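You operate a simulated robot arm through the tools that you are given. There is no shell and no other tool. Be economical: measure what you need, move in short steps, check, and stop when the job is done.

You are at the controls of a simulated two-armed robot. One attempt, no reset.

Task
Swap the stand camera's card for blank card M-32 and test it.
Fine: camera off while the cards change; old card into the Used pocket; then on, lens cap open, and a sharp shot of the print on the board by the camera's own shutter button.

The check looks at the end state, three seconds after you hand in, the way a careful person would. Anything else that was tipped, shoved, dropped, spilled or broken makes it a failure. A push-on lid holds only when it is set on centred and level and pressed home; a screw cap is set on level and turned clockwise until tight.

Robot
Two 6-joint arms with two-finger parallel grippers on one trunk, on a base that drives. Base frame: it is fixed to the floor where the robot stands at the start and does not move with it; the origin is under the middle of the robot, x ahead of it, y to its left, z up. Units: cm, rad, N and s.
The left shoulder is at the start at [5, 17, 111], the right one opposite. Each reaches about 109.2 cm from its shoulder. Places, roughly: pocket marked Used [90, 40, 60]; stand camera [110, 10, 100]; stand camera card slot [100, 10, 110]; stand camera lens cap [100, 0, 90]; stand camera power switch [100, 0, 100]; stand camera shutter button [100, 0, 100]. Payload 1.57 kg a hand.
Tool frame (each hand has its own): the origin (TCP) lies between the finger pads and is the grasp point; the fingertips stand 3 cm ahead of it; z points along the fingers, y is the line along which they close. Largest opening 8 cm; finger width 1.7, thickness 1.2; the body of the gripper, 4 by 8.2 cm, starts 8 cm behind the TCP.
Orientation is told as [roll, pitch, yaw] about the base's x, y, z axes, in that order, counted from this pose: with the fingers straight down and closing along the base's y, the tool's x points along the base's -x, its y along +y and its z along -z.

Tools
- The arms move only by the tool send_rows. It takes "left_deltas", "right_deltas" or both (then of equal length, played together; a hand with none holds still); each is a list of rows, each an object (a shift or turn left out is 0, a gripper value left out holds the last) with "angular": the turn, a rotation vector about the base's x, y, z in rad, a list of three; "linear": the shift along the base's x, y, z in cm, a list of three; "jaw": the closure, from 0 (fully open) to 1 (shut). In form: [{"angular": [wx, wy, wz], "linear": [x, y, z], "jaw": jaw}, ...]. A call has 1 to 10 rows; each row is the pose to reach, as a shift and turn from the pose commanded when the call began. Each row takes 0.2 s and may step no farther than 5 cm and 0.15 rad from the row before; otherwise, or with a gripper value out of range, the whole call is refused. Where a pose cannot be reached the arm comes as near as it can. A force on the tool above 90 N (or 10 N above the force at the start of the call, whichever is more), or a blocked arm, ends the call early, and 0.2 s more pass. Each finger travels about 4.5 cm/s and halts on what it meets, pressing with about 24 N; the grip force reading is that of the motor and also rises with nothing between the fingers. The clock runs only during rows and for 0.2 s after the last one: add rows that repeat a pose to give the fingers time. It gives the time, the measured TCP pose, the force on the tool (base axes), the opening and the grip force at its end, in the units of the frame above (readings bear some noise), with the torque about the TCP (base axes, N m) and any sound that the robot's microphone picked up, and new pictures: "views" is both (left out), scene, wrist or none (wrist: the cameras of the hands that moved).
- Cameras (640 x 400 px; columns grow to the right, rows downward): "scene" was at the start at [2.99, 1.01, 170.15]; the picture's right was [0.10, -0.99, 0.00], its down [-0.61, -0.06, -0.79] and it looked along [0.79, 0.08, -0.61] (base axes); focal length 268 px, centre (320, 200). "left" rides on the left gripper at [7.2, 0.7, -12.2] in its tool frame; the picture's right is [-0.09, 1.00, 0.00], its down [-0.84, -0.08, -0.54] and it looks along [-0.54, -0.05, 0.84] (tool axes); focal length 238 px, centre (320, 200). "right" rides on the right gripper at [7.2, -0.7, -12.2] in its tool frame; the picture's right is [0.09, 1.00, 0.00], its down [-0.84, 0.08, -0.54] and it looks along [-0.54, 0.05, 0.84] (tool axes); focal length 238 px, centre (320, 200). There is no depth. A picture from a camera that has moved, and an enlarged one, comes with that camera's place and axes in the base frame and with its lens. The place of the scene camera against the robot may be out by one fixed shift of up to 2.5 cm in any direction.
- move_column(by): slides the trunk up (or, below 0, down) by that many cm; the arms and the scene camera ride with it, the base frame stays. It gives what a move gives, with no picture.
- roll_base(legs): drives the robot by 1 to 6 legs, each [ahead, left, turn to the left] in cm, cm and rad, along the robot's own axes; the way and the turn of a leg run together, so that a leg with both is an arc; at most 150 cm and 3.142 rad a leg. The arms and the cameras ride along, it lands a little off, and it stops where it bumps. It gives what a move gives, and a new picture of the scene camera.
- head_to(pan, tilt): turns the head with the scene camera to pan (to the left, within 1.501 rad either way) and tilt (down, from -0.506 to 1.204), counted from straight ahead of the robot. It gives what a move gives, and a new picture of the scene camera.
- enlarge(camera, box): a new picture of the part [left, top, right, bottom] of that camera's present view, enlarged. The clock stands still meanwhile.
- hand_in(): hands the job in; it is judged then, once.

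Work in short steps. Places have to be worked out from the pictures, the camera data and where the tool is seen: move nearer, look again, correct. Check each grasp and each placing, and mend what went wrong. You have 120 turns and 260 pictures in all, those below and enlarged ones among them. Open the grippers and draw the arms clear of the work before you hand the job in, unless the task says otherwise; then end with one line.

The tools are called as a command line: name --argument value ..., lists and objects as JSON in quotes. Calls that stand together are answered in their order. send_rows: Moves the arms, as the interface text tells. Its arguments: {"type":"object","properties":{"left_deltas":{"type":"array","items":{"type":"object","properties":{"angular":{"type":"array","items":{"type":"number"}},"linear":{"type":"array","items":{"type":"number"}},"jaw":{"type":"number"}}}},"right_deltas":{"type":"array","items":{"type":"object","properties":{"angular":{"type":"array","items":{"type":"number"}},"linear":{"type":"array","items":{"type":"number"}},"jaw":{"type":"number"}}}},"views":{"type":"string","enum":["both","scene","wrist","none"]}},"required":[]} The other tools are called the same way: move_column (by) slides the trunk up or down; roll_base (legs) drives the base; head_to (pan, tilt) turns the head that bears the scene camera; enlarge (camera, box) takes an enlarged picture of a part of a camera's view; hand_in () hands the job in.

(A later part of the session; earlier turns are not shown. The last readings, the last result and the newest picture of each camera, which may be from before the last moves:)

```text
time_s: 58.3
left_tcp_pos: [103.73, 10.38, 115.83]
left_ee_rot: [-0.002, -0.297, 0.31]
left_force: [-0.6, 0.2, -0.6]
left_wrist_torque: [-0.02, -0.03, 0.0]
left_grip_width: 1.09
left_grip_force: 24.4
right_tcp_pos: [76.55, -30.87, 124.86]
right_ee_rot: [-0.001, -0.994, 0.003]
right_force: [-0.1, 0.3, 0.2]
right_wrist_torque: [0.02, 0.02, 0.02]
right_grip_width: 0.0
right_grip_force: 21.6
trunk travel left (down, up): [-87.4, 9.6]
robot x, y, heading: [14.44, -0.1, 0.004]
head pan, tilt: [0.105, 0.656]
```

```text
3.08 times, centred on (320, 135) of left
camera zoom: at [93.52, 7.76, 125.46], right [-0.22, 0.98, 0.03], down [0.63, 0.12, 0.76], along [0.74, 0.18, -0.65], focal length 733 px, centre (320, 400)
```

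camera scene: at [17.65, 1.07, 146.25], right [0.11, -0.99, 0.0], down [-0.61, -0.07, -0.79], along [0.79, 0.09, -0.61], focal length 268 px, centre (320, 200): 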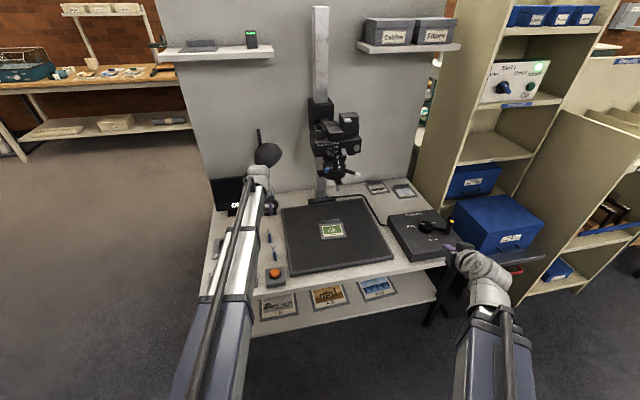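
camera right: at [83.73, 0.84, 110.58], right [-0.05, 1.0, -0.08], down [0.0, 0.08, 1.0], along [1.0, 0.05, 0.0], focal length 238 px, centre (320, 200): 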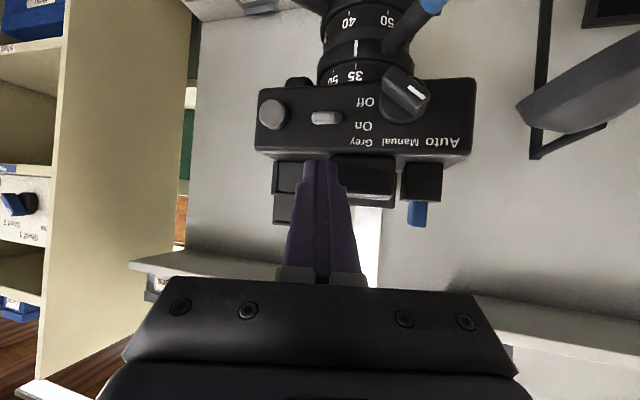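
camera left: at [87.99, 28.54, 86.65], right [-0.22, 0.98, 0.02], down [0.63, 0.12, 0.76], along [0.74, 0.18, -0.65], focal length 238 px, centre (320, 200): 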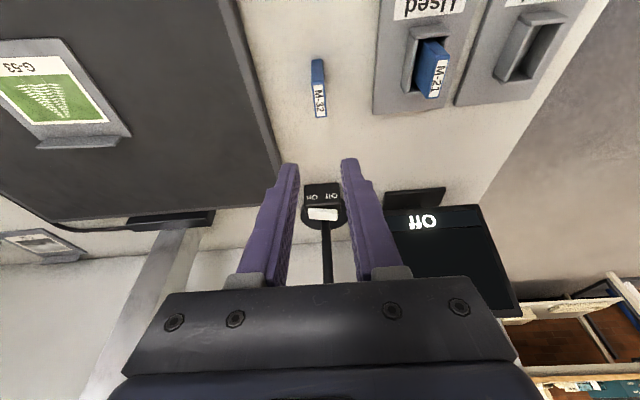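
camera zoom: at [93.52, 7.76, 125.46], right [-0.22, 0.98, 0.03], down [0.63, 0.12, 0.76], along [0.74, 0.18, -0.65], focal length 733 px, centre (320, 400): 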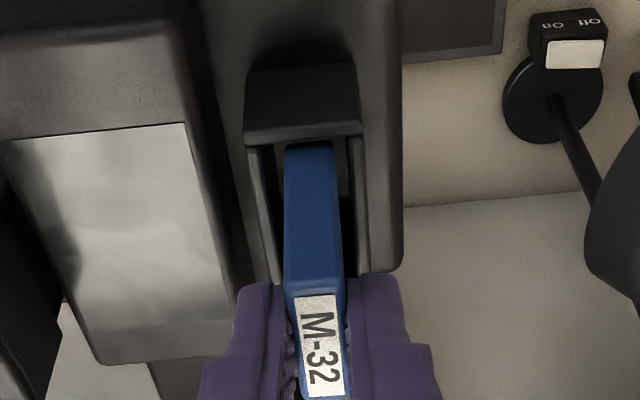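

The card is sliding in without force. I'll continue down toward the seat.

move_column --by -1.6

move_column --by -0.5

enlarge --camera "left" --box '[240, 70, 400, 200]'

```text
time_s: 59.0
left_tcp_pos: [103.69, 10.39, 114.35]
left_ee_rot: [0.0, -0.296, 0.309]
left_force: [0.7, -0.7, 0.5]
left_wrist_torque: [0.0, 0.05, -0.02]
left_grip_width: 1.09
left_grip_force: 24.3
right_tcp_pos: [76.5, -30.97, 123.36]
right_ee_rot: [0.001, -0.995, 0.004]
right_force: [0.0, 0.1, 0.2]
right_wrist_torque: [-0.01, 0.03, -0.02]
right_grip_width: 0.0
right_grip_force: 21.2
trunk travel left (down, up): [-85.8, 11.2]
robot x, y, heading: [14.9, 0.03, 0.004]
head pan, tilt: [0.105, 0.656]
```

```text
time_s: 59.5
left_tcp_pos: [103.83, 10.4, 113.8]
left_ee_rot: [-0.001, -0.296, 0.31]
left_force: [0.6, -0.1, 0.1]
left_wrist_torque: [0.05, -0.03, 0.0]
left_grip_width: 1.07
left_grip_force: 24.0
right_tcp_pos: [76.51, -30.88, 122.86]
right_ee_rot: [0.0, -0.995, 0.004]
right_force: [-0.6, -0.3, -0.4]
right_wrist_torque: [-0.04, 0.01, 0.01]
right_grip_width: 0.01
right_grip_force: 20.7
trunk travel left (down, up): [-85.3, 11.7]
robot x, y, heading: [14.4, -0.31, 0.009]
head pan, tilt: [0.105, 0.656]
```

```text
3.08 times, centred on (320, 135) of left
camera zoom: at [93.53, 7.76, 123.36], right [-0.22, 0.98, 0.03], down [0.63, 0.12, 0.76], along [0.74, 0.18, -0.65], focal length 733 px, centre (320, 400)
```

zoom: 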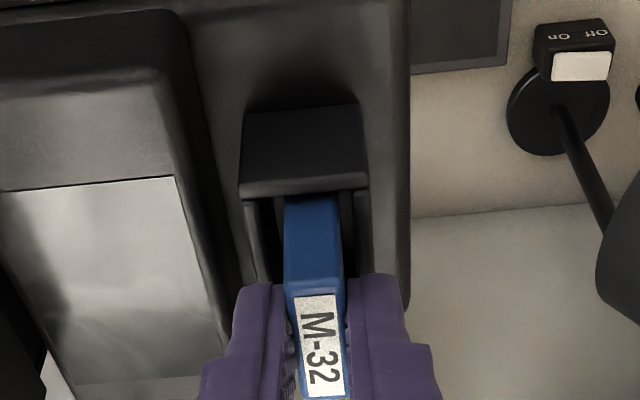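

No contact yet. I'll lower in small steps until it touches.

move_column --by -0.4

move_column --by -0.3

```text
time_s: 60.0
left_tcp_pos: [103.71, 10.33, 113.58]
left_ee_rot: [-0.002, -0.298, 0.309]
left_force: [0.6, -0.2, 9.5]
left_wrist_torque: [-0.01, -0.07, 0.01]
left_grip_width: 1.1
left_grip_force: 24.3
right_tcp_pos: [76.41, -31.02, 122.38]
right_ee_rot: [-0.001, -0.996, 0.003]
right_force: [-0.7, -1.0, -0.7]
right_wrist_torque: [0.0, -0.03, -0.01]
right_grip_width: 0.0
right_grip_force: 20.8
trunk travel left (down, up): [-84.9, 12.1]
robot x, y, heading: [14.66, 0.03, 0.005]
head pan, tilt: [0.105, 0.656]
```

```text
time_s: 60.5
left_tcp_pos: [103.57, 10.28, 113.13]
left_ee_rot: [-0.002, -0.298, 0.31]
left_force: [1.2, -0.3, 14.9]
left_wrist_torque: [0.0, -0.14, 0.01]
left_grip_width: 1.08
left_grip_force: 23.4
right_tcp_pos: [76.31, -30.88, 122.22]
right_ee_rot: [-0.003, -0.997, 0.002]
right_force: [0.0, -0.6, -0.4]
right_wrist_torque: [0.01, -0.01, 0.03]
right_grip_width: 0.01
right_grip_force: 21.7
trunk travel left (down, up): [-84.6, 12.4]
robot x, y, heading: [14.9, -0.17, 0.0]
head pan, tilt: [0.105, 0.656]
```

Contact at about 15 N means the card is on the slot bottom. I'll release and lift to look.

send_rows --left_deltas '[{"jaw": 0.85}, {"jaw": 0.75}, {"jaw": 0.7}, {"jaw": 0.7}]' --views "none"

move_column --by 8

enlarge --camera "left" --box '[240, 30, 400, 160]'

```text
time_s: 61.5
left_tcp_pos: [103.48, 10.28, 113.13]
left_ee_rot: [-0.003, -0.298, 0.308]
left_force: [-0.6, -4.7, 11.2]
left_wrist_torque: [0.02, 0.07, 0.02]
left_grip_width: 2.07
left_grip_force: 0.0
right_tcp_pos: [76.4, -31.01, 122.2]
right_ee_rot: [0.001, -0.996, 0.001]
right_force: [0.7, 0.3, -0.2]
right_wrist_torque: [-0.01, 0.03, -0.03]
right_grip_width: 0.0
right_grip_force: 21.2
trunk travel left (down, up): [-84.6, 12.4]
robot x, y, heading: [14.69, 0.21, 0.006]
head pan, tilt: [0.105, 0.656]
```

```text
time_s: 62.7
left_tcp_pos: [103.73, 10.3, 121.07]
left_ee_rot: [-0.001, -0.297, 0.309]
left_force: [-0.5, 0.7, 0.0]
left_wrist_torque: [-0.02, -0.04, 0.05]
left_grip_width: 2.39
left_grip_force: 0.2
right_tcp_pos: [76.49, -30.88, 130.08]
right_ee_rot: [0.0, -0.996, 0.003]
right_force: [-0.1, -0.1, 0.4]
right_wrist_torque: [-0.01, 0.02, 0.08]
right_grip_width: 0.0
right_grip_force: 22.0
trunk travel left (down, up): [-92.6, 4.4]
robot x, y, heading: [14.53, -0.01, 0.006]
head pan, tilt: [0.105, 0.656]
```

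```text
3.08 times, centred on (320, 95) of left
camera zoom: at [93.56, 7.76, 130.63], right [-0.22, 0.98, 0.03], down [0.63, 0.12, 0.76], along [0.74, 0.18, -0.65], focal length 733 px, centre (320, 523)
```

zoom: 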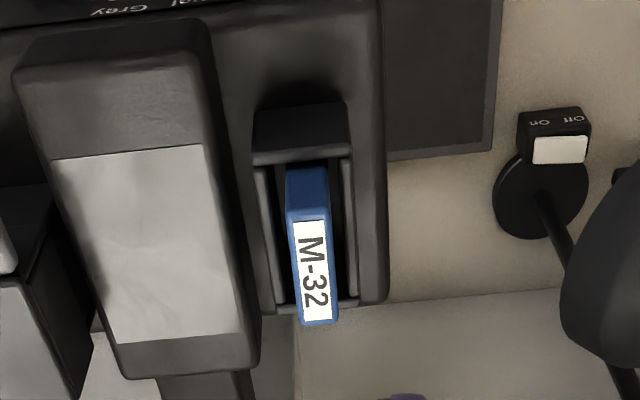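

M-32 sits in the slot, though the contact may partly have been the fingertips on the rim. I'll close the jaws and press gently on the card's top to be sure it is home.

send_rows --left_deltas '[{"linear": [-0.2, -0.1, 0], "jaw": 1}, {"linear": [-0.3, -0.15, 0], "jaw": 1}, {"linear": [-0.3, -0.15, 0], "jaw": 1}, {"linear": [-0.3, -0.15, 0], "jaw": 1}]' --views "none"

move_column --by -5.2

move_column --by -0.5

enlarge --camera "left" --box '[240, 70, 400, 200]'

```text
time_s: 63.7
left_tcp_pos: [103.32, 10.17, 121.05]
left_ee_rot: [-0.002, -0.298, 0.308]
left_force: [0.8, -0.5, -1.2]
left_wrist_torque: [0.02, 0.0, -0.01]
left_grip_width: 0.02
left_grip_force: 21.5
right_tcp_pos: [76.41, -30.88, 130.06]
right_ee_rot: [0.0, -0.995, 0.003]
right_force: [0.0, 0.5, -0.1]
right_wrist_torque: [-0.05, 0.0, 0.0]
right_grip_width: 0.0
right_grip_force: 21.6
trunk travel left (down, up): [-92.6, 4.4]
robot x, y, heading: [14.66, -0.01, 0.002]
head pan, tilt: [0.105, 0.656]
```

```text
time_s: 64.7
left_tcp_pos: [103.33, 10.22, 115.83]
left_ee_rot: [-0.002, -0.297, 0.311]
left_force: [0.6, -0.5, -0.6]
left_wrist_torque: [0.0, 0.01, 0.0]
left_grip_width: 0.0
left_grip_force: 21.3
right_tcp_pos: [76.38, -30.88, 124.97]
right_ee_rot: [0.0, -0.994, 0.005]
right_force: [-0.1, -1.0, 0.1]
right_wrist_torque: [-0.02, 0.04, 0.01]
right_grip_width: 0.0
right_grip_force: 20.9
trunk travel left (down, up): [-87.4, 9.6]
robot x, y, heading: [14.36, -0.04, 0.005]
head pan, tilt: [0.105, 0.656]
```

```text
time_s: 65.2
left_tcp_pos: [103.25, 10.12, 115.37]
left_ee_rot: [-0.001, -0.298, 0.308]
left_force: [0.7, 0.1, 0.5]
left_wrist_torque: [0.01, -0.01, -0.04]
left_grip_width: 0.0
left_grip_force: 21.1
right_tcp_pos: [76.5, -30.92, 124.49]
right_ee_rot: [0.0, -0.995, 0.004]
right_force: [0.2, -0.9, 0.4]
right_wrist_torque: [0.04, 0.0, -0.03]
right_grip_width: 0.01
right_grip_force: 21.3
trunk travel left (down, up): [-86.9, 10.1]
robot x, y, heading: [14.55, -0.13, 0.002]
head pan, tilt: [0.105, 0.656]
```

```text
3.08 times, centred on (320, 135) of left
camera zoom: at [93.17, 7.6, 124.96], right [-0.22, 0.98, 0.03], down [0.63, 0.12, 0.76], along [0.74, 0.18, -0.65], focal length 733 px, centre (320, 400)
```

zoom: 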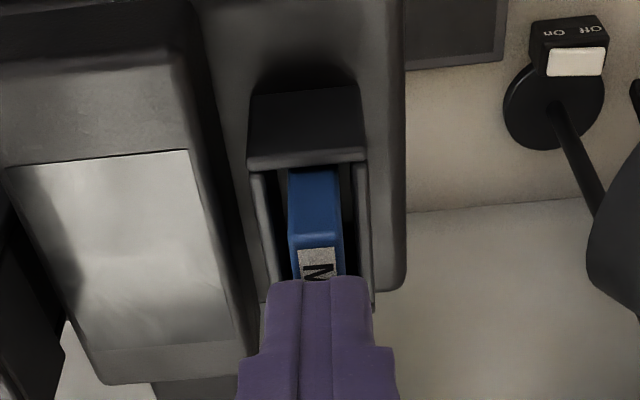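

Tip is just above the card. I'll press down in small steps until there is contact.

move_column --by -0.4

move_column --by -0.3

move_column --by -0.3

```text
time_s: 65.7
left_tcp_pos: [103.29, 10.13, 115.11]
left_ee_rot: [-0.005, -0.302, 0.308]
left_force: [5.6, 0.7, 32.8]
left_wrist_torque: [0.02, -0.17, -0.02]
left_grip_width: 0.01
left_grip_force: 21.7
right_tcp_pos: [76.14, -31.05, 124.15]
right_ee_rot: [-0.001, -1.001, 0.002]
right_force: [0.5, 0.5, 0.3]
right_wrist_torque: [0.02, -0.05, -0.02]
right_grip_width: 0.0
right_grip_force: 21.2
trunk travel left (down, up): [-86.5, 10.5]
robot x, y, heading: [14.73, 0.02, 0.004]
head pan, tilt: [0.105, 0.656]
```

```text
time_s: 66.2
left_tcp_pos: [103.16, 10.05, 115.1]
left_ee_rot: [-0.006, -0.309, 0.308]
left_force: [10.3, 1.5, 71.0]
left_wrist_torque: [0.05, -0.38, 0.01]
left_grip_width: 0.0
left_grip_force: 21.4
right_tcp_pos: [76.02, -30.93, 124.1]
right_ee_rot: [0.002, -1.001, 0.003]
right_force: [-1.1, 0.3, 0.3]
right_wrist_torque: [-0.02, 0.03, 0.03]
right_grip_width: 0.0
right_grip_force: 20.9
trunk travel left (down, up): [-86.2, 10.8]
robot x, y, heading: [14.44, 0.39, -0.003]
head pan, tilt: [0.105, 0.656]
```

```text
time_s: 66.6
left_tcp_pos: [103.3, 10.16, 115.06]
left_ee_rot: [-0.005, -0.317, 0.307]
left_force: [-1.9, -0.1, 65.6]
left_wrist_torque: [0.02, 0.0, -0.01]
left_grip_width: 0.0
left_grip_force: 21.7
right_tcp_pos: [75.74, -31.0, 123.92]
right_ee_rot: [0.005, -1.0, -0.001]
right_force: [-0.1, -0.3, 0.0]
right_wrist_torque: [0.01, 0.03, 0.04]
right_grip_width: 0.03
right_grip_force: 21.2
trunk travel left (down, up): [-86.1, 10.9]
robot x, y, heading: [14.51, -0.02, 0.003]
head pan, tilt: [0.105, 0.656]
stopped: the force on the tool passed its limit at 94 N (the readings are from after the stop); the commanded pose is now the measured one
```

The card is firmly home and the stop is rigid. I'll raise, then draw the left hand back clear of the stand.

move_column --by 7

send_rows --left_deltas '[{"linear": [-4, 1, 0]}, {"linear": [-8, 3, 0]}, {"linear": [-12, 6, 0]}, {"linear": [-16, 9, 0]}, {"linear": [-20, 12, 0]}, {"linear": [-24, 15, 0]}, {"linear": [-28, 18, 0]}, {"linear": [-30, 22, 0]}, {"linear": [-31, 26, 0]}, {"linear": [-32, 30, 0]}]' --views "scene"

enlarge --camera "scene" --box '[290, 150, 370, 220]'

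enlarge --camera "scene" --box '[200, 220, 330, 330]'

```text
time_s: 67.7
left_tcp_pos: [103.72, 10.2, 121.69]
left_ee_rot: [-0.005, -0.31, 0.309]
left_force: [-0.7, -0.6, -0.3]
left_wrist_torque: [0.02, 0.01, -0.02]
left_grip_width: 0.0
left_grip_force: 21.8
right_tcp_pos: [76.46, -30.9, 130.61]
right_ee_rot: [-0.001, -0.997, 0.004]
right_force: [-0.7, -0.5, -0.2]
right_wrist_torque: [-0.01, 0.02, 0.01]
right_grip_width: 0.0
right_grip_force: 21.3
trunk travel left (down, up): [-93.1, 3.9]
robot x, y, heading: [14.92, -0.14, 0.002]
head pan, tilt: [0.105, 0.656]
```

```text
time_s: 69.9
left_tcp_pos: [71.62, 40.44, 121.58]
left_ee_rot: [-0.004, -0.307, 0.306]
left_force: [-0.8, 0.8, -0.4]
left_wrist_torque: [0.02, -0.01, 0.02]
left_grip_width: 0.01
left_grip_force: 21.8
right_tcp_pos: [76.5, -30.89, 130.63]
right_ee_rot: [0.0, -0.994, 0.005]
right_force: [-0.2, 0.2, -0.3]
right_wrist_torque: [-0.01, -0.02, -0.02]
right_grip_width: 0.01
right_grip_force: 21.7
trunk travel left (down, up): [-93.1, 3.9]
robot x, y, heading: [14.71, -0.18, 0.002]
head pan, tilt: [0.105, 0.656]
camera scene: at [17.63, 1.18, 190.76], right [0.11, -0.99, 0.0], down [-0.61, -0.07, -0.79], along [0.79, 0.08, -0.61], focal length 268 px, centre (320, 200)
```

scene: 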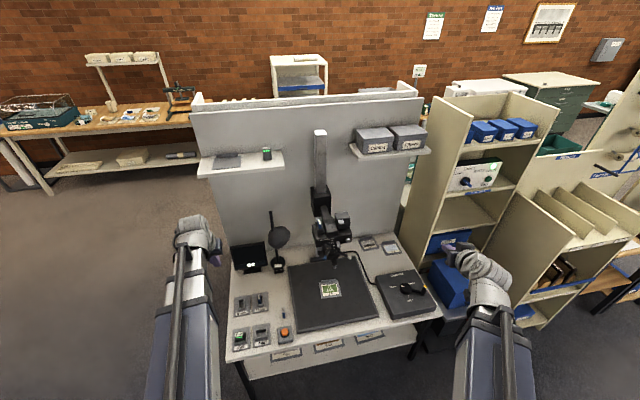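

```text
5.71 times, centred on (330, 185) of scene
camera zoom: at [17.63, 1.18, 190.76], right [0.11, -0.99, 0.0], down [-0.61, -0.07, -0.79], along [0.79, 0.08, -0.61], focal length 1533 px, centre (263, 286)
```

zoom: 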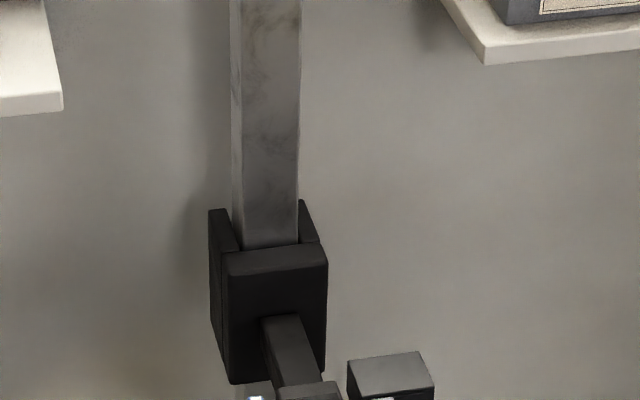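

```text
3.64 times, centred on (265, 275) of scene
camera zoom: at [17.63, 1.18, 190.76], right [0.11, -0.99, 0.0], down [-0.61, -0.07, -0.79], along [0.79, 0.08, -0.61], focal length 976 px, centre (520, -73)
```

zoom: 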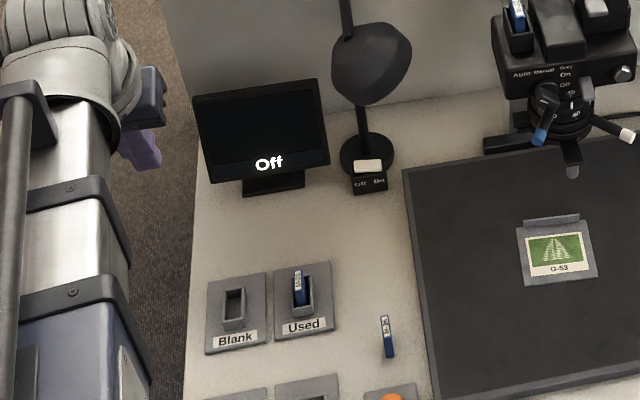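

The table is tidy with M-21 in Used and M-36 still standing. Next is power On: I'll yaw the right hand to face the camera squarely (0.31) and level it more (pitch −1.4), staying well clear at this height.

send_rows --right_deltas '[{"linear": [1, 3, 0], "angular": [0, 0, 0.1]}, {"linear": [2, 6, 0], "angular": [0, 0, 0.2]}, {"linear": [3, 9, 0], "angular": [0, 0, 0.31]}, {"linear": [4, 12.5, 0], "angular": [0, 0, 0.31]}, {"linear": [5, 16, 0], "angular": [0, 0, 0.31]}, {"linear": [6, 20, 0], "angular": [0, 0, 0.31]}, {"linear": [7, 24, 0], "angular": [0, 0, 0.31]}]' --views "none"

send_rows --right_deltas '[{"linear": [1, 1, 2.5], "angular": [0.041, -0.127, 0]}, {"linear": [2, 2, 5], "angular": [0.081, -0.254, 0]}, {"linear": [4, 4, 8], "angular": [0.122, -0.381, 0]}, {"linear": [5, 5, 8], "angular": [0.122, -0.381, 0]}]' --views "none"

move_column --by -38

enlarge --camera "right" --box '[160, 100, 480, 300]'

```text
time_s: 71.5
left_tcp_pos: [71.72, 40.37, 121.58]
left_ee_rot: [-0.005, -0.308, 0.306]
left_force: [0.8, -1.1, 0.4]
left_wrist_torque: [-0.04, -0.01, -0.01]
left_grip_width: 0.02
left_grip_force: 21.0
right_tcp_pos: [83.66, -6.65, 130.65]
right_ee_rot: [0.0, -0.994, 0.314]
right_force: [0.4, 0.5, -0.3]
right_wrist_torque: [-0.01, 0.02, -0.01]
right_grip_width: 0.03
right_grip_force: 21.9
trunk travel left (down, up): [-93.1, 3.9]
robot x, y, heading: [14.72, 0.09, 0.01]
head pan, tilt: [0.105, 0.656]
```

```text
time_s: 72.5
left_tcp_pos: [71.68, 40.34, 121.61]
left_ee_rot: [-0.005, -0.307, 0.309]
left_force: [-0.1, 0.3, 0.3]
left_wrist_torque: [0.01, 0.0, 0.01]
left_grip_width: 0.01
left_grip_force: 21.8
right_tcp_pos: [88.47, -1.79, 138.68]
right_ee_rot: [-0.01, -1.398, 0.323]
right_force: [-0.2, 0.4, -0.5]
right_wrist_torque: [0.02, 0.02, 0.02]
right_grip_width: 0.01
right_grip_force: 21.5
trunk travel left (down, up): [-93.1, 3.9]
robot x, y, heading: [14.74, 0.17, 0.004]
head pan, tilt: [0.105, 0.656]
```

```text
time_s: 76.2
left_tcp_pos: [71.69, 40.29, 83.71]
left_ee_rot: [-0.004, -0.307, 0.306]
left_force: [-0.2, -0.6, 0.8]
left_wrist_torque: [-0.03, 0.0, -0.01]
left_grip_width: 0.0
left_grip_force: 21.3
right_tcp_pos: [88.49, -1.82, 100.68]
right_ee_rot: [-0.008, -1.394, 0.319]
right_force: [-0.5, 0.0, -0.5]
right_wrist_torque: [0.02, 0.0, 0.01]
right_grip_width: 0.0
right_grip_force: 21.3
trunk travel left (down, up): [-55.1, 41.9]
robot x, y, heading: [14.8, -0.15, 0.004]
head pan, tilt: [0.105, 0.656]
```

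```text
2.00 times, centred on (320, 200) of right
camera zoom: at [76.04, -6.49, 95.77], right [-0.32, 0.94, -0.09], down [-0.39, -0.04, 0.92], along [0.86, 0.33, 0.38], focal length 477 px, centre (320, 200)
```

zoom: 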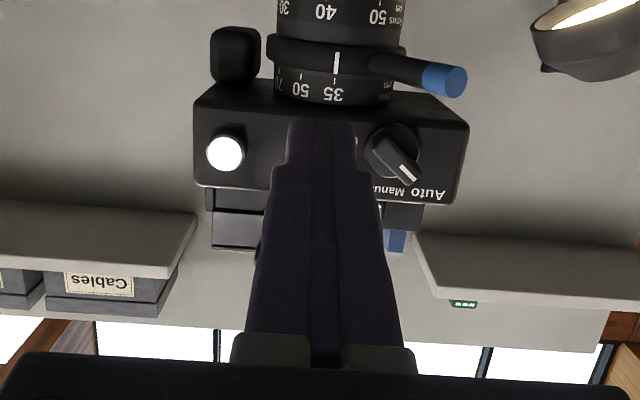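

The right hand is level, with its upper finger edge at z≈101, just under the toggle. I'll advance under the toggle.

send_rows --right_deltas '[{"linear": [3, 0.9, 0]}, {"linear": [6, 1.7, 0]}, {"linear": [8.6, 2.5, 0]}, {"linear": [8.6, 2.5, 0]}]' --views "none"

enlarge --camera "scene" --box '[300, 80, 380, 130]'

enlarge --camera "right" --box '[220, 60, 420, 200]'

```text
time_s: 77.2
left_tcp_pos: [71.64, 40.38, 83.78]
left_ee_rot: [-0.005, -0.307, 0.307]
left_force: [1.1, -0.4, 0.0]
left_wrist_torque: [0.0, -0.01, -0.03]
left_grip_width: 0.0
left_grip_force: 21.9
right_tcp_pos: [97.16, 0.72, 100.75]
right_ee_rot: [-0.008, -1.396, 0.323]
right_force: [0.4, 0.6, 0.5]
right_wrist_torque: [-0.02, 0.01, 0.03]
right_grip_width: 0.0
right_grip_force: 21.5
trunk travel left (down, up): [-55.1, 41.9]
robot x, y, heading: [14.91, 0.23, 0.005]
head pan, tilt: [0.105, 0.656]
```

```text
8.00 times, centred on (340, 105) of scene
camera zoom: at [17.65, 1.08, 152.77], right [0.11, -0.99, 0.0], down [-0.61, -0.07, -0.79], along [0.79, 0.09, -0.61], focal length 2146 px, centre (160, 960)
```

zoom: 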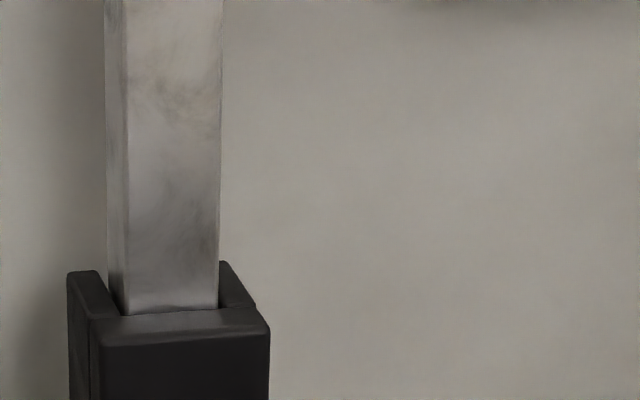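

```text
2.86 times, centred on (320, 130) of right
camera zoom: at [84.69, -3.94, 95.76], right [-0.32, 0.94, -0.09], down [-0.39, -0.04, 0.92], along [0.86, 0.33, 0.38], focal length 681 px, centre (320, 400)
```

zoom: 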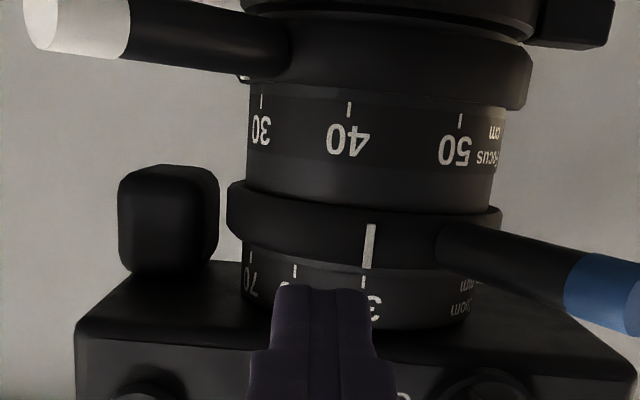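

No contact yet. I'll raise the trunk in a stroke to flip the toggle, then check the screen.

move_column --by 3

enlarge --camera "scene" --box '[200, 120, 400, 240]'

```text
time_s: 77.9
left_tcp_pos: [71.71, 40.25, 86.65]
left_ee_rot: [-0.003, -0.307, 0.309]
left_force: [0.4, 0.4, 0.2]
left_wrist_torque: [0.02, 0.0, 0.02]
left_grip_width: 0.0
left_grip_force: 21.1
right_tcp_pos: [97.1, 0.66, 103.84]
right_ee_rot: [-0.007, -1.396, 0.32]
right_force: [-0.6, 0.6, 0.0]
right_wrist_torque: [0.02, 0.03, 0.02]
right_grip_width: 0.0
right_grip_force: 21.1
trunk travel left (down, up): [-58.1, 38.9]
robot x, y, heading: [14.68, 0.26, 0.006]
head pan, tilt: [0.105, 0.656]
```

```text
3.20 times, centred on (300, 180) of scene
camera zoom: at [17.66, 1.08, 155.77], right [0.11, -0.99, 0.0], down [-0.61, -0.07, -0.79], along [0.79, 0.09, -0.61], focal length 858 px, centre (384, 264)
```

zoom: 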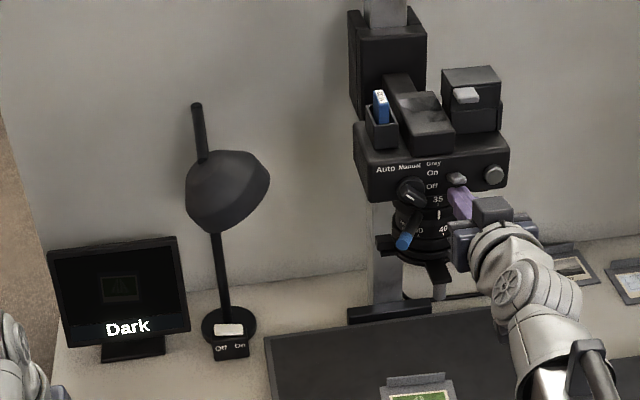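

Power is on and the screen reads "Dark", as the cap is still closed. I'll back the right hand off and lower it to the cap pin height (z≈89.8).

send_rows --right_deltas '[{"linear": [-4, -1.3, 0]}, {"linear": [-8, -2.6, 0]}, {"linear": [-10, -3.3, 0]}]' --views "none"

move_column --by -14

enlarge --camera "right" --box '[160, 60, 480, 260]'

enlarge --camera "scene" --box '[280, 80, 400, 160]'

```text
time_s: 78.7
left_tcp_pos: [71.67, 40.35, 86.6]
left_ee_rot: [-0.005, -0.307, 0.308]
left_force: [0.6, 0.1, 0.4]
left_wrist_torque: [-0.01, -0.01, 0.0]
left_grip_width: 0.0
left_grip_force: 21.7
right_tcp_pos: [87.16, -2.54, 103.77]
right_ee_rot: [-0.009, -1.392, 0.319]
right_force: [0.3, -0.4, 0.2]
right_wrist_torque: [-0.01, -0.02, 0.01]
right_grip_width: 0.02
right_grip_force: 21.6
trunk travel left (down, up): [-58.1, 38.9]
robot x, y, heading: [14.47, 0.16, -0.002]
head pan, tilt: [0.105, 0.656]
```

```text
time_s: 80.4
left_tcp_pos: [71.7, 40.33, 72.7]
left_ee_rot: [-0.004, -0.308, 0.307]
left_force: [0.4, 0.2, 0.7]
left_wrist_torque: [-0.02, 0.01, 0.05]
left_grip_width: 0.01
left_grip_force: 21.5
right_tcp_pos: [87.16, -2.48, 89.7]
right_ee_rot: [-0.006, -1.393, 0.32]
right_force: [0.2, 0.1, 0.0]
right_wrist_torque: [0.0, -0.04, 0.0]
right_grip_width: 0.0
right_grip_force: 21.0
trunk travel left (down, up): [-44.1, 52.9]
robot x, y, heading: [14.81, -0.16, 0.004]
head pan, tilt: [0.105, 0.656]
```

```text
2.00 times, centred on (320, 160) of right
camera zoom: at [74.71, -7.22, 84.76], right [-0.32, 0.94, -0.09], down [-0.39, -0.04, 0.92], along [0.86, 0.33, 0.38], focal length 477 px, centre (320, 280)
```

zoom: 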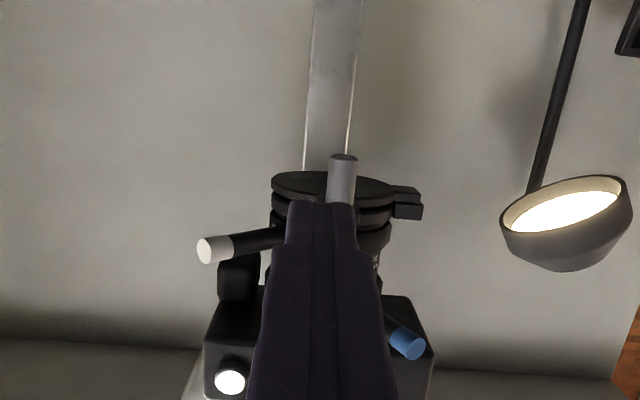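

```text
5.00 times, centred on (340, 120) of scene
camera zoom: at [17.64, 1.08, 141.77], right [0.11, -0.99, 0.0], down [-0.61, -0.07, -0.79], along [0.79, 0.09, -0.61], focal length 1341 px, centre (220, 600)
```

zoom: 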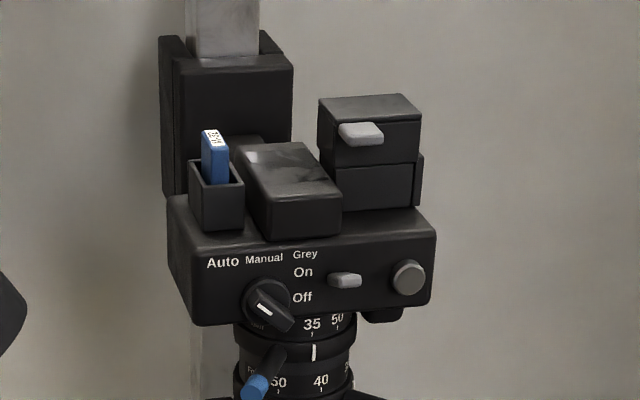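

The pin is confirmed at about (101, 3.5), tip z≈88.7. I'll advance with the closed fingers just to the right of the pin, under the cap.

send_rows --right_deltas '[{"linear": [0.5, -1, 0]}, {"linear": [4.5, 0.2, 0]}, {"linear": [8.5, 1.5, 0]}, {"linear": [11, 2.3, 0]}, {"linear": [12.7, 2.9, 0]}, {"linear": [12.7, 2.9, 0]}]' --views "none"

enlarge --camera "right" --box '[200, 40, 440, 200]'

enlarge --camera "scene" --box '[300, 130, 380, 180]'

```text
time_s: 81.8
left_tcp_pos: [71.71, 40.34, 72.63]
left_ee_rot: [-0.005, -0.306, 0.308]
left_force: [0.1, 0.2, 0.7]
left_wrist_torque: [-0.02, 0.01, -0.04]
left_grip_width: 0.0
left_grip_force: 21.3
right_tcp_pos: [100.0, 0.59, 89.58]
right_ee_rot: [-0.005, -1.393, 0.317]
right_force: [-0.1, -0.3, 0.0]
right_wrist_torque: [0.02, 0.01, 0.01]
right_grip_width: 0.01
right_grip_force: 21.5
trunk travel left (down, up): [-44.1, 52.9]
robot x, y, heading: [14.57, -0.29, 0.005]
head pan, tilt: [0.105, 0.656]
```

```text
2.50 times, centred on (320, 120) of right
camera zoom: at [87.55, -4.18, 84.75], right [-0.32, 0.94, -0.09], down [-0.39, -0.04, 0.92], along [0.86, 0.33, 0.38], focal length 596 px, centre (320, 400)
```

zoom: 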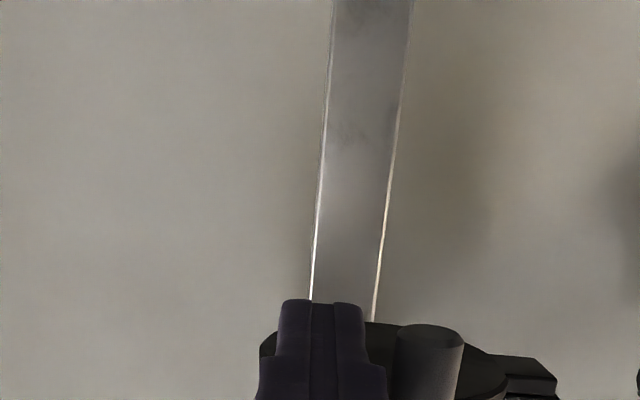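

```text
8.00 times, centred on (340, 155) of scene
camera zoom: at [17.65, 1.08, 141.76], right [0.11, -0.99, 0.0], down [-0.61, -0.07, -0.79], along [0.79, 0.09, -0.61], focal length 2146 px, centre (160, 560)
```

zoom: 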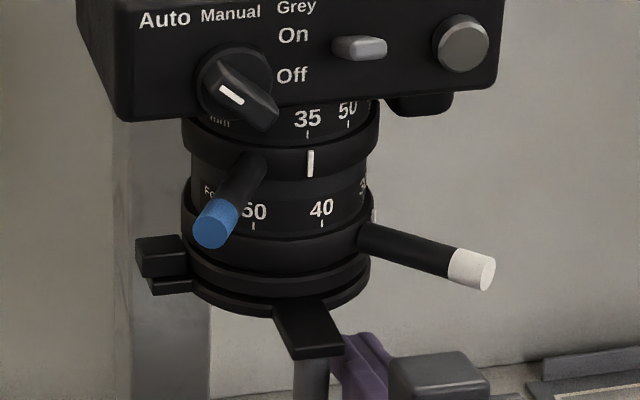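

The fingers are right beside the pin. I'll push toward the hinge side (+n) 4 cm first and check.

send_rows --right_deltas '[{"linear": [-0.25, 0.76, 0]}, {"linear": [-0.5, 1.52, 0]}, {"linear": [-0.75, 2.3, 0]}, {"linear": [-1.0, 3.05, 0]}, {"linear": [-1.25, 3.8, 0]}]' --views "none"

enlarge --camera "scene" --box '[300, 130, 380, 180]'

```text
time_s: 83.0
left_tcp_pos: [71.47, 39.82, 73.08]
left_ee_rot: [0.0, -0.312, 0.305]
left_force: [0.1, 0.3, 0.8]
left_wrist_torque: [0.03, -0.02, -0.02]
left_grip_width: 0.01
left_grip_force: 21.6
right_tcp_pos: [97.8, 3.25, 90.07]
right_ee_rot: [0.001, -1.397, 0.306]
right_force: [-67.6, -58.5, -9.8]
right_wrist_torque: [-0.07, -0.47, 1.08]
right_grip_width: 0.01
right_grip_force: 21.3
trunk travel left (down, up): [-44.1, 52.9]
robot x, y, heading: [14.36, 0.2, 0.001]
head pan, tilt: [0.105, 0.656]
```

```text
8.00 times, centred on (340, 155) of scene
camera zoom: at [17.01, 0.47, 141.78], right [0.11, -0.99, 0.0], down [-0.6, -0.06, -0.79], along [0.79, 0.09, -0.61], focal length 2146 px, centre (160, 560)
```

zoom: 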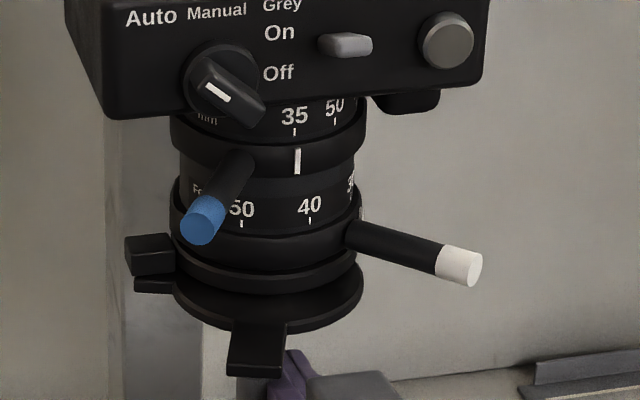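

The cap has begun to swing the right way, but the tip is pushing on something ahead of it (~85 N). I'll relieve it and look.

send_rows --right_deltas '[{"linear": [-0.8, -0.9, 0]}, {"linear": [-1.4, -1.6, 0]}]' --views "none"

enlarge --camera "right" --box '[200, 40, 440, 200]'

enlarge --camera "scene" --box '[300, 130, 380, 180]'

```text
time_s: 83.6
left_tcp_pos: [71.75, 40.56, 72.61]
left_ee_rot: [-0.006, -0.307, 0.31]
left_force: [0.5, -0.2, -0.4]
left_wrist_torque: [-0.01, 0.01, -0.01]
left_grip_width: 0.0
left_grip_force: 21.5
right_tcp_pos: [97.64, 3.04, 89.65]
right_ee_rot: [-0.005, -1.392, 0.322]
right_force: [0.2, -0.5, -0.5]
right_wrist_torque: [-0.02, 0.0, 0.03]
right_grip_width: 0.0
right_grip_force: 21.0
trunk travel left (down, up): [-44.1, 52.9]
robot x, y, heading: [15.0, 0.38, -0.001]
head pan, tilt: [0.105, 0.656]
```

```text
2.50 times, centred on (320, 120) of right
camera zoom: at [85.2, -1.62, 84.74], right [-0.33, 0.94, -0.09], down [-0.39, -0.05, 0.92], along [0.86, 0.34, 0.38], focal length 596 px, centre (320, 400)
```

zoom: 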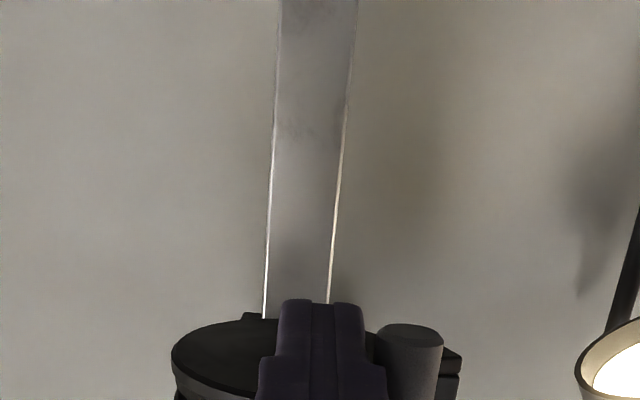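

```text
8.00 times, centred on (340, 155) of scene
camera zoom: at [17.78, 1.2, 141.77], right [0.11, -0.99, 0.0], down [-0.61, -0.07, -0.79], along [0.79, 0.09, -0.61], focal length 2146 px, centre (160, 560)
```

zoom: 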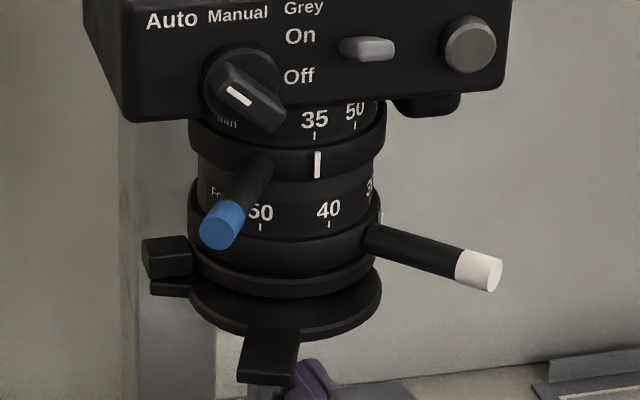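

The cap turned about 20° and stays put. The drag came from pushing straight instead of along the arc, so I'll follow the arc about the hinge now.

send_rows --right_deltas '[{"linear": [-0.5, 1.0, 0]}, {"linear": [-1.0, 1.8, 0]}, {"linear": [-1.4, 2.6, 0]}, {"linear": [-1.7, 3.5, 0]}, {"linear": [-1.9, 4.4, 0]}]' --views "none"

enlarge --camera "scene" --box '[280, 120, 400, 200]'

```text
time_s: 84.8
left_tcp_pos: [71.72, 40.45, 72.59]
left_ee_rot: [-0.006, -0.306, 0.307]
left_force: [-0.8, -0.3, 0.1]
left_wrist_torque: [0.0, 0.0, 0.07]
left_grip_width: 0.0
left_grip_force: 21.3
right_tcp_pos: [95.27, 6.99, 89.7]
right_ee_rot: [-0.004, -1.397, 0.316]
right_force: [0.5, 0.3, -0.4]
right_wrist_torque: [-0.01, -0.02, 0.03]
right_grip_width: 0.0
right_grip_force: 20.7
trunk travel left (down, up): [-44.1, 52.9]
robot x, y, heading: [14.95, 0.33, 0.004]
head pan, tilt: [0.105, 0.656]
```

```text
5.00 times, centred on (340, 160) of scene
camera zoom: at [17.65, 1.08, 141.76], right [0.11, -0.99, 0.0], down [-0.61, -0.07, -0.79], along [0.79, 0.09, -0.61], focal length 1341 px, centre (220, 400)
```

zoom: 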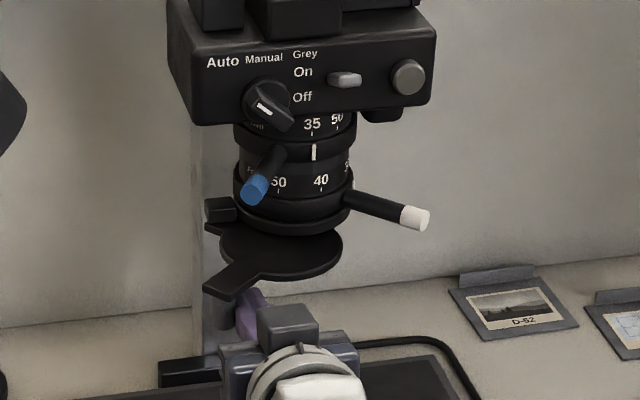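

Smooth: the cap is about 60° open. I'll continue along the arc.

send_rows --right_deltas '[{"linear": [0, 0.9, 0]}, {"linear": [0.1, 1.8, 0]}, {"linear": [0.4, 2.7, 0]}, {"linear": [0.9, 3.6, 0]}, {"linear": [1.5, 4.5, 0]}, {"linear": [2.2, 5.3, 0]}]' --views "none"

enlarge --camera "scene" --box '[200, 120, 400, 240]'

enlarge --camera "right" --box '[120, 40, 480, 280]'

```text
time_s: 86.2
left_tcp_pos: [71.79, 40.42, 72.58]
left_ee_rot: [-0.006, -0.308, 0.307]
left_force: [0.0, -1.0, -0.2]
left_wrist_torque: [0.01, 0.0, -0.01]
left_grip_width: 0.03
left_grip_force: 21.1
right_tcp_pos: [97.51, 12.33, 89.72]
right_ee_rot: [-0.006, -1.391, 0.32]
right_force: [-0.5, 0.0, 0.7]
right_wrist_torque: [-0.02, 0.04, 0.0]
right_grip_width: 0.0
right_grip_force: 20.8
trunk travel left (down, up): [-44.1, 52.9]
robot x, y, heading: [14.63, 0.1, 0.0]
head pan, tilt: [0.105, 0.656]
```

```text
3.20 times, centred on (300, 180) of scene
camera zoom: at [17.65, 1.08, 141.76], right [0.11, -0.99, 0.0], down [-0.61, -0.07, -0.79], along [0.79, 0.09, -0.61], focal length 858 px, centre (384, 264)
```

zoom: 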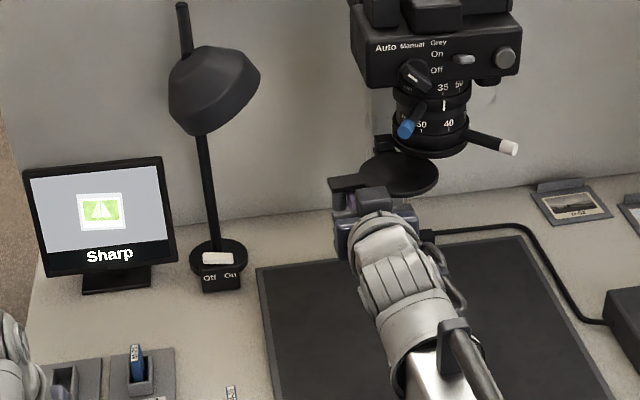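

```text
1.67 times, centred on (300, 160) of right
camera zoom: at [85.18, 7.63, 84.74], right [-0.32, 0.94, -0.09], down [-0.39, -0.04, 0.92], along [0.86, 0.33, 0.38], focal length 397 px, centre (353, 267)
```

zoom: 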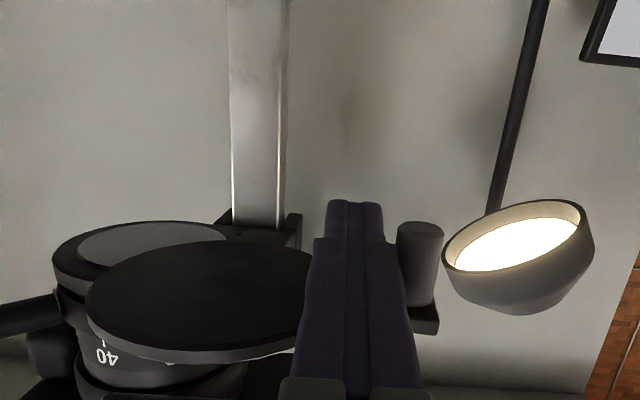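

The screen says "Sharp". The disc may still overlap the lens edge, so I'll get behind the pin and push it on a bit farther.

send_rows --right_deltas '[{"linear": [-1.9, -0.6, 0]}, {"linear": [-3.8, -1.24, 0]}, {"linear": [-4.1, -0.3, 0]}, {"linear": [-4.4, 0.6, 0]}, {"linear": [-3.0, 1.1, 0]}, {"linear": [-1.6, 1.6, 0]}, {"linear": [-0.6, 2.0, 0]}, {"linear": [0.4, 2.4, 0]}]' --views "none"

enlarge --camera "scene" --box '[200, 120, 400, 240]'

enlarge --camera "right" --box '[120, 40, 480, 280]'

```text
time_s: 88.0
left_tcp_pos: [71.72, 40.39, 72.67]
left_ee_rot: [-0.006, -0.305, 0.307]
left_force: [-0.9, -0.3, -0.5]
left_wrist_torque: [-0.01, -0.01, -0.01]
left_grip_width: 0.02
left_grip_force: 21.5
right_tcp_pos: [98.01, 14.61, 89.65]
right_ee_rot: [-0.004, -1.395, 0.317]
right_force: [-1.6, -4.7, -1.1]
right_wrist_torque: [0.05, 0.0, -0.03]
right_grip_width: 0.01
right_grip_force: 21.2
trunk travel left (down, up): [-44.1, 52.9]
robot x, y, heading: [14.63, 0.48, 0.001]
head pan, tilt: [0.105, 0.656]
```

```text
3.20 times, centred on (300, 180) of scene
camera zoom: at [17.63, 1.03, 141.77], right [0.11, -0.99, 0.0], down [-0.61, -0.07, -0.79], along [0.79, 0.09, -0.61], focal length 858 px, centre (384, 264)
```

zoom: 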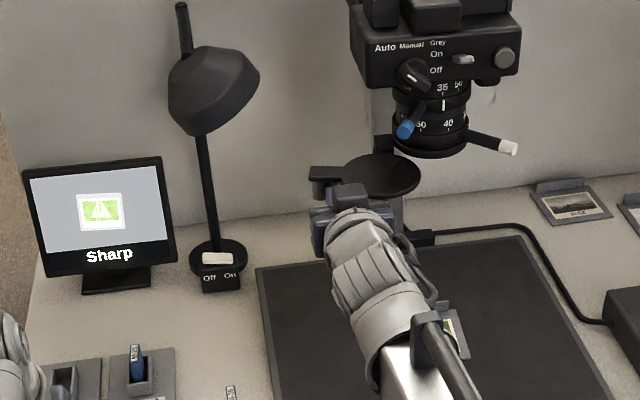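

```text
1.67 times, centred on (300, 160) of right
camera zoom: at [85.51, 9.96, 84.77], right [-0.32, 0.94, -0.09], down [-0.39, -0.04, 0.92], along [0.86, 0.33, 0.38], focal length 397 px, centre (353, 267)
```

zoom: 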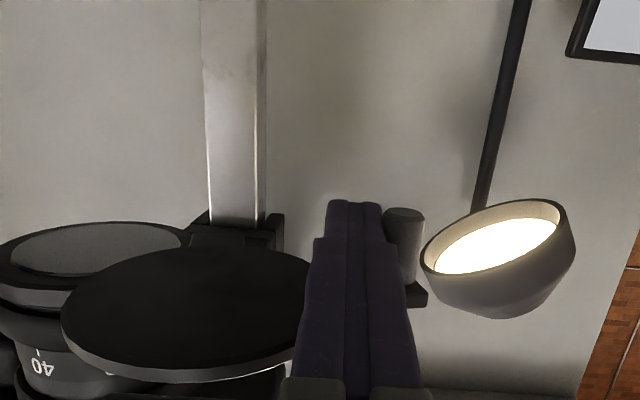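

The cap opens farther and the lens is nearly clear. One more small push along the arc will do.

send_rows --right_deltas '[{"linear": [0.5, 0.7, 0]}, {"linear": [1.0, 1.3, 0]}, {"linear": [1.6, 1.9, 0]}]' --views "none"

enlarge --camera "right" --box '[120, 40, 480, 280]'

```text
time_s: 88.8
left_tcp_pos: [71.47, 39.98, 72.89]
left_ee_rot: [-0.001, -0.312, 0.307]
left_force: [0.1, -0.6, 0.7]
left_wrist_torque: [0.0, 0.02, -0.01]
left_grip_width: 0.0
left_grip_force: 21.5
right_tcp_pos: [99.13, 15.31, 89.89]
right_ee_rot: [0.001, -1.39, 0.3]
right_force: [-51.5, -62.6, -9.5]
right_wrist_torque: [0.33, -1.08, 0.29]
right_grip_width: 0.01
right_grip_force: 21.5
trunk travel left (down, up): [-44.1, 52.9]
robot x, y, heading: [14.25, 0.05, 0.002]
head pan, tilt: [0.105, 0.656]
```

```text
1.67 times, centred on (300, 160) of right
camera zoom: at [86.63, 10.74, 84.95], right [-0.31, 0.95, -0.09], down [-0.39, -0.04, 0.92], along [0.87, 0.32, 0.38], focal length 397 px, centre (353, 267)
```

zoom: 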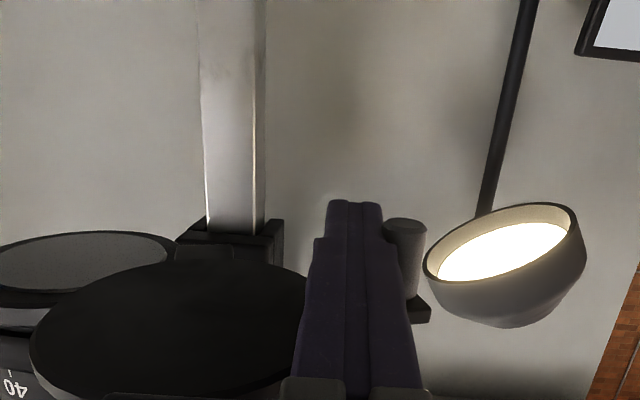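

The cap is at its stop, fully swung aside. I'll back the finger off and retreat, then move to stand off from the shutter button.

send_rows --right_deltas '[{"linear": [-1.0, -2.2, 0]}, {"linear": [-4.5, -3.6, 0]}, {"linear": [-8, -4.7, 0]}, {"linear": [-12, -6, 0]}, {"linear": [-12, -10.5, 0]}, {"linear": [-11, -15, 0]}, {"linear": [-10, -19.5, 0]}, {"linear": [-10, -22.5, 0]}]' --views "none"

move_column --by 15.3

enlarge --camera "right" --box '[160, 60, 480, 260]'

enlarge --camera "scene" --box '[190, 110, 390, 250]'

```text
time_s: 90.6
left_tcp_pos: [71.74, 40.35, 72.63]
left_ee_rot: [-0.006, -0.307, 0.31]
left_force: [-0.1, 1.1, 0.3]
left_wrist_torque: [0.03, 0.0, 0.0]
left_grip_width: 0.02
left_grip_force: 20.9
right_tcp_pos: [89.67, -5.77, 89.83]
right_ee_rot: [-0.006, -1.394, 0.319]
right_force: [-0.4, -0.2, 0.0]
right_wrist_torque: [0.0, -0.04, 0.03]
right_grip_width: 0.0
right_grip_force: 21.1
trunk travel left (down, up): [-44.1, 52.9]
robot x, y, heading: [14.79, 0.24, -0.001]
head pan, tilt: [0.105, 0.656]
```

```text
time_s: 92.4
left_tcp_pos: [71.65, 40.3, 87.9]
left_ee_rot: [-0.005, -0.308, 0.306]
left_force: [-0.7, 0.1, -0.6]
left_wrist_torque: [0.02, 0.01, -0.03]
left_grip_width: 0.0
left_grip_force: 21.3
right_tcp_pos: [89.64, -5.85, 105.07]
right_ee_rot: [-0.007, -1.394, 0.32]
right_force: [-0.3, -0.5, 0.3]
right_wrist_torque: [0.04, -0.01, -0.01]
right_grip_width: 0.0
right_grip_force: 21.9
trunk travel left (down, up): [-59.4, 37.6]
robot x, y, heading: [15.04, 0.02, -0.003]
head pan, tilt: [0.105, 0.656]
```

```text
2.00 times, centred on (320, 160) of right
camera zoom: at [77.2, -10.5, 100.05], right [-0.32, 0.94, -0.09], down [-0.39, -0.04, 0.92], along [0.86, 0.33, 0.38], focal length 477 px, centre (320, 280)
```

zoom: 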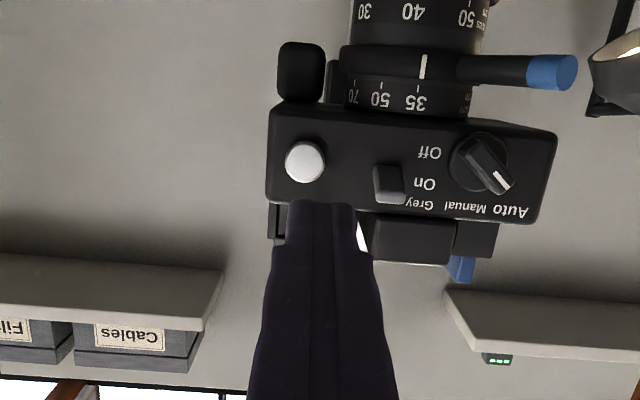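

```text
2.86 times, centred on (290, 180) of scene
camera zoom: at [17.66, 1.08, 157.06], right [0.11, -0.99, 0.0], down [-0.61, -0.07, -0.79], along [0.79, 0.09, -0.61], focal length 766 px, centre (406, 257)
```

zoom: 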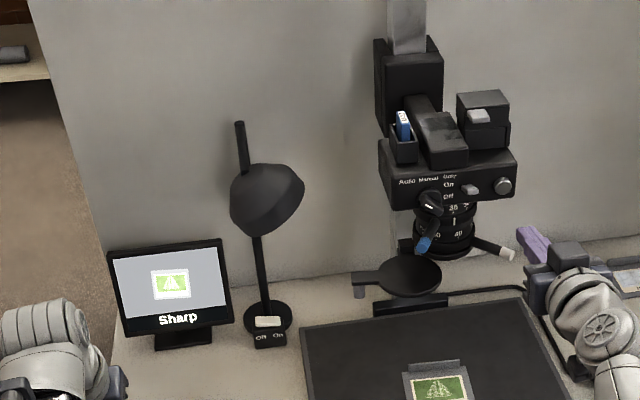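

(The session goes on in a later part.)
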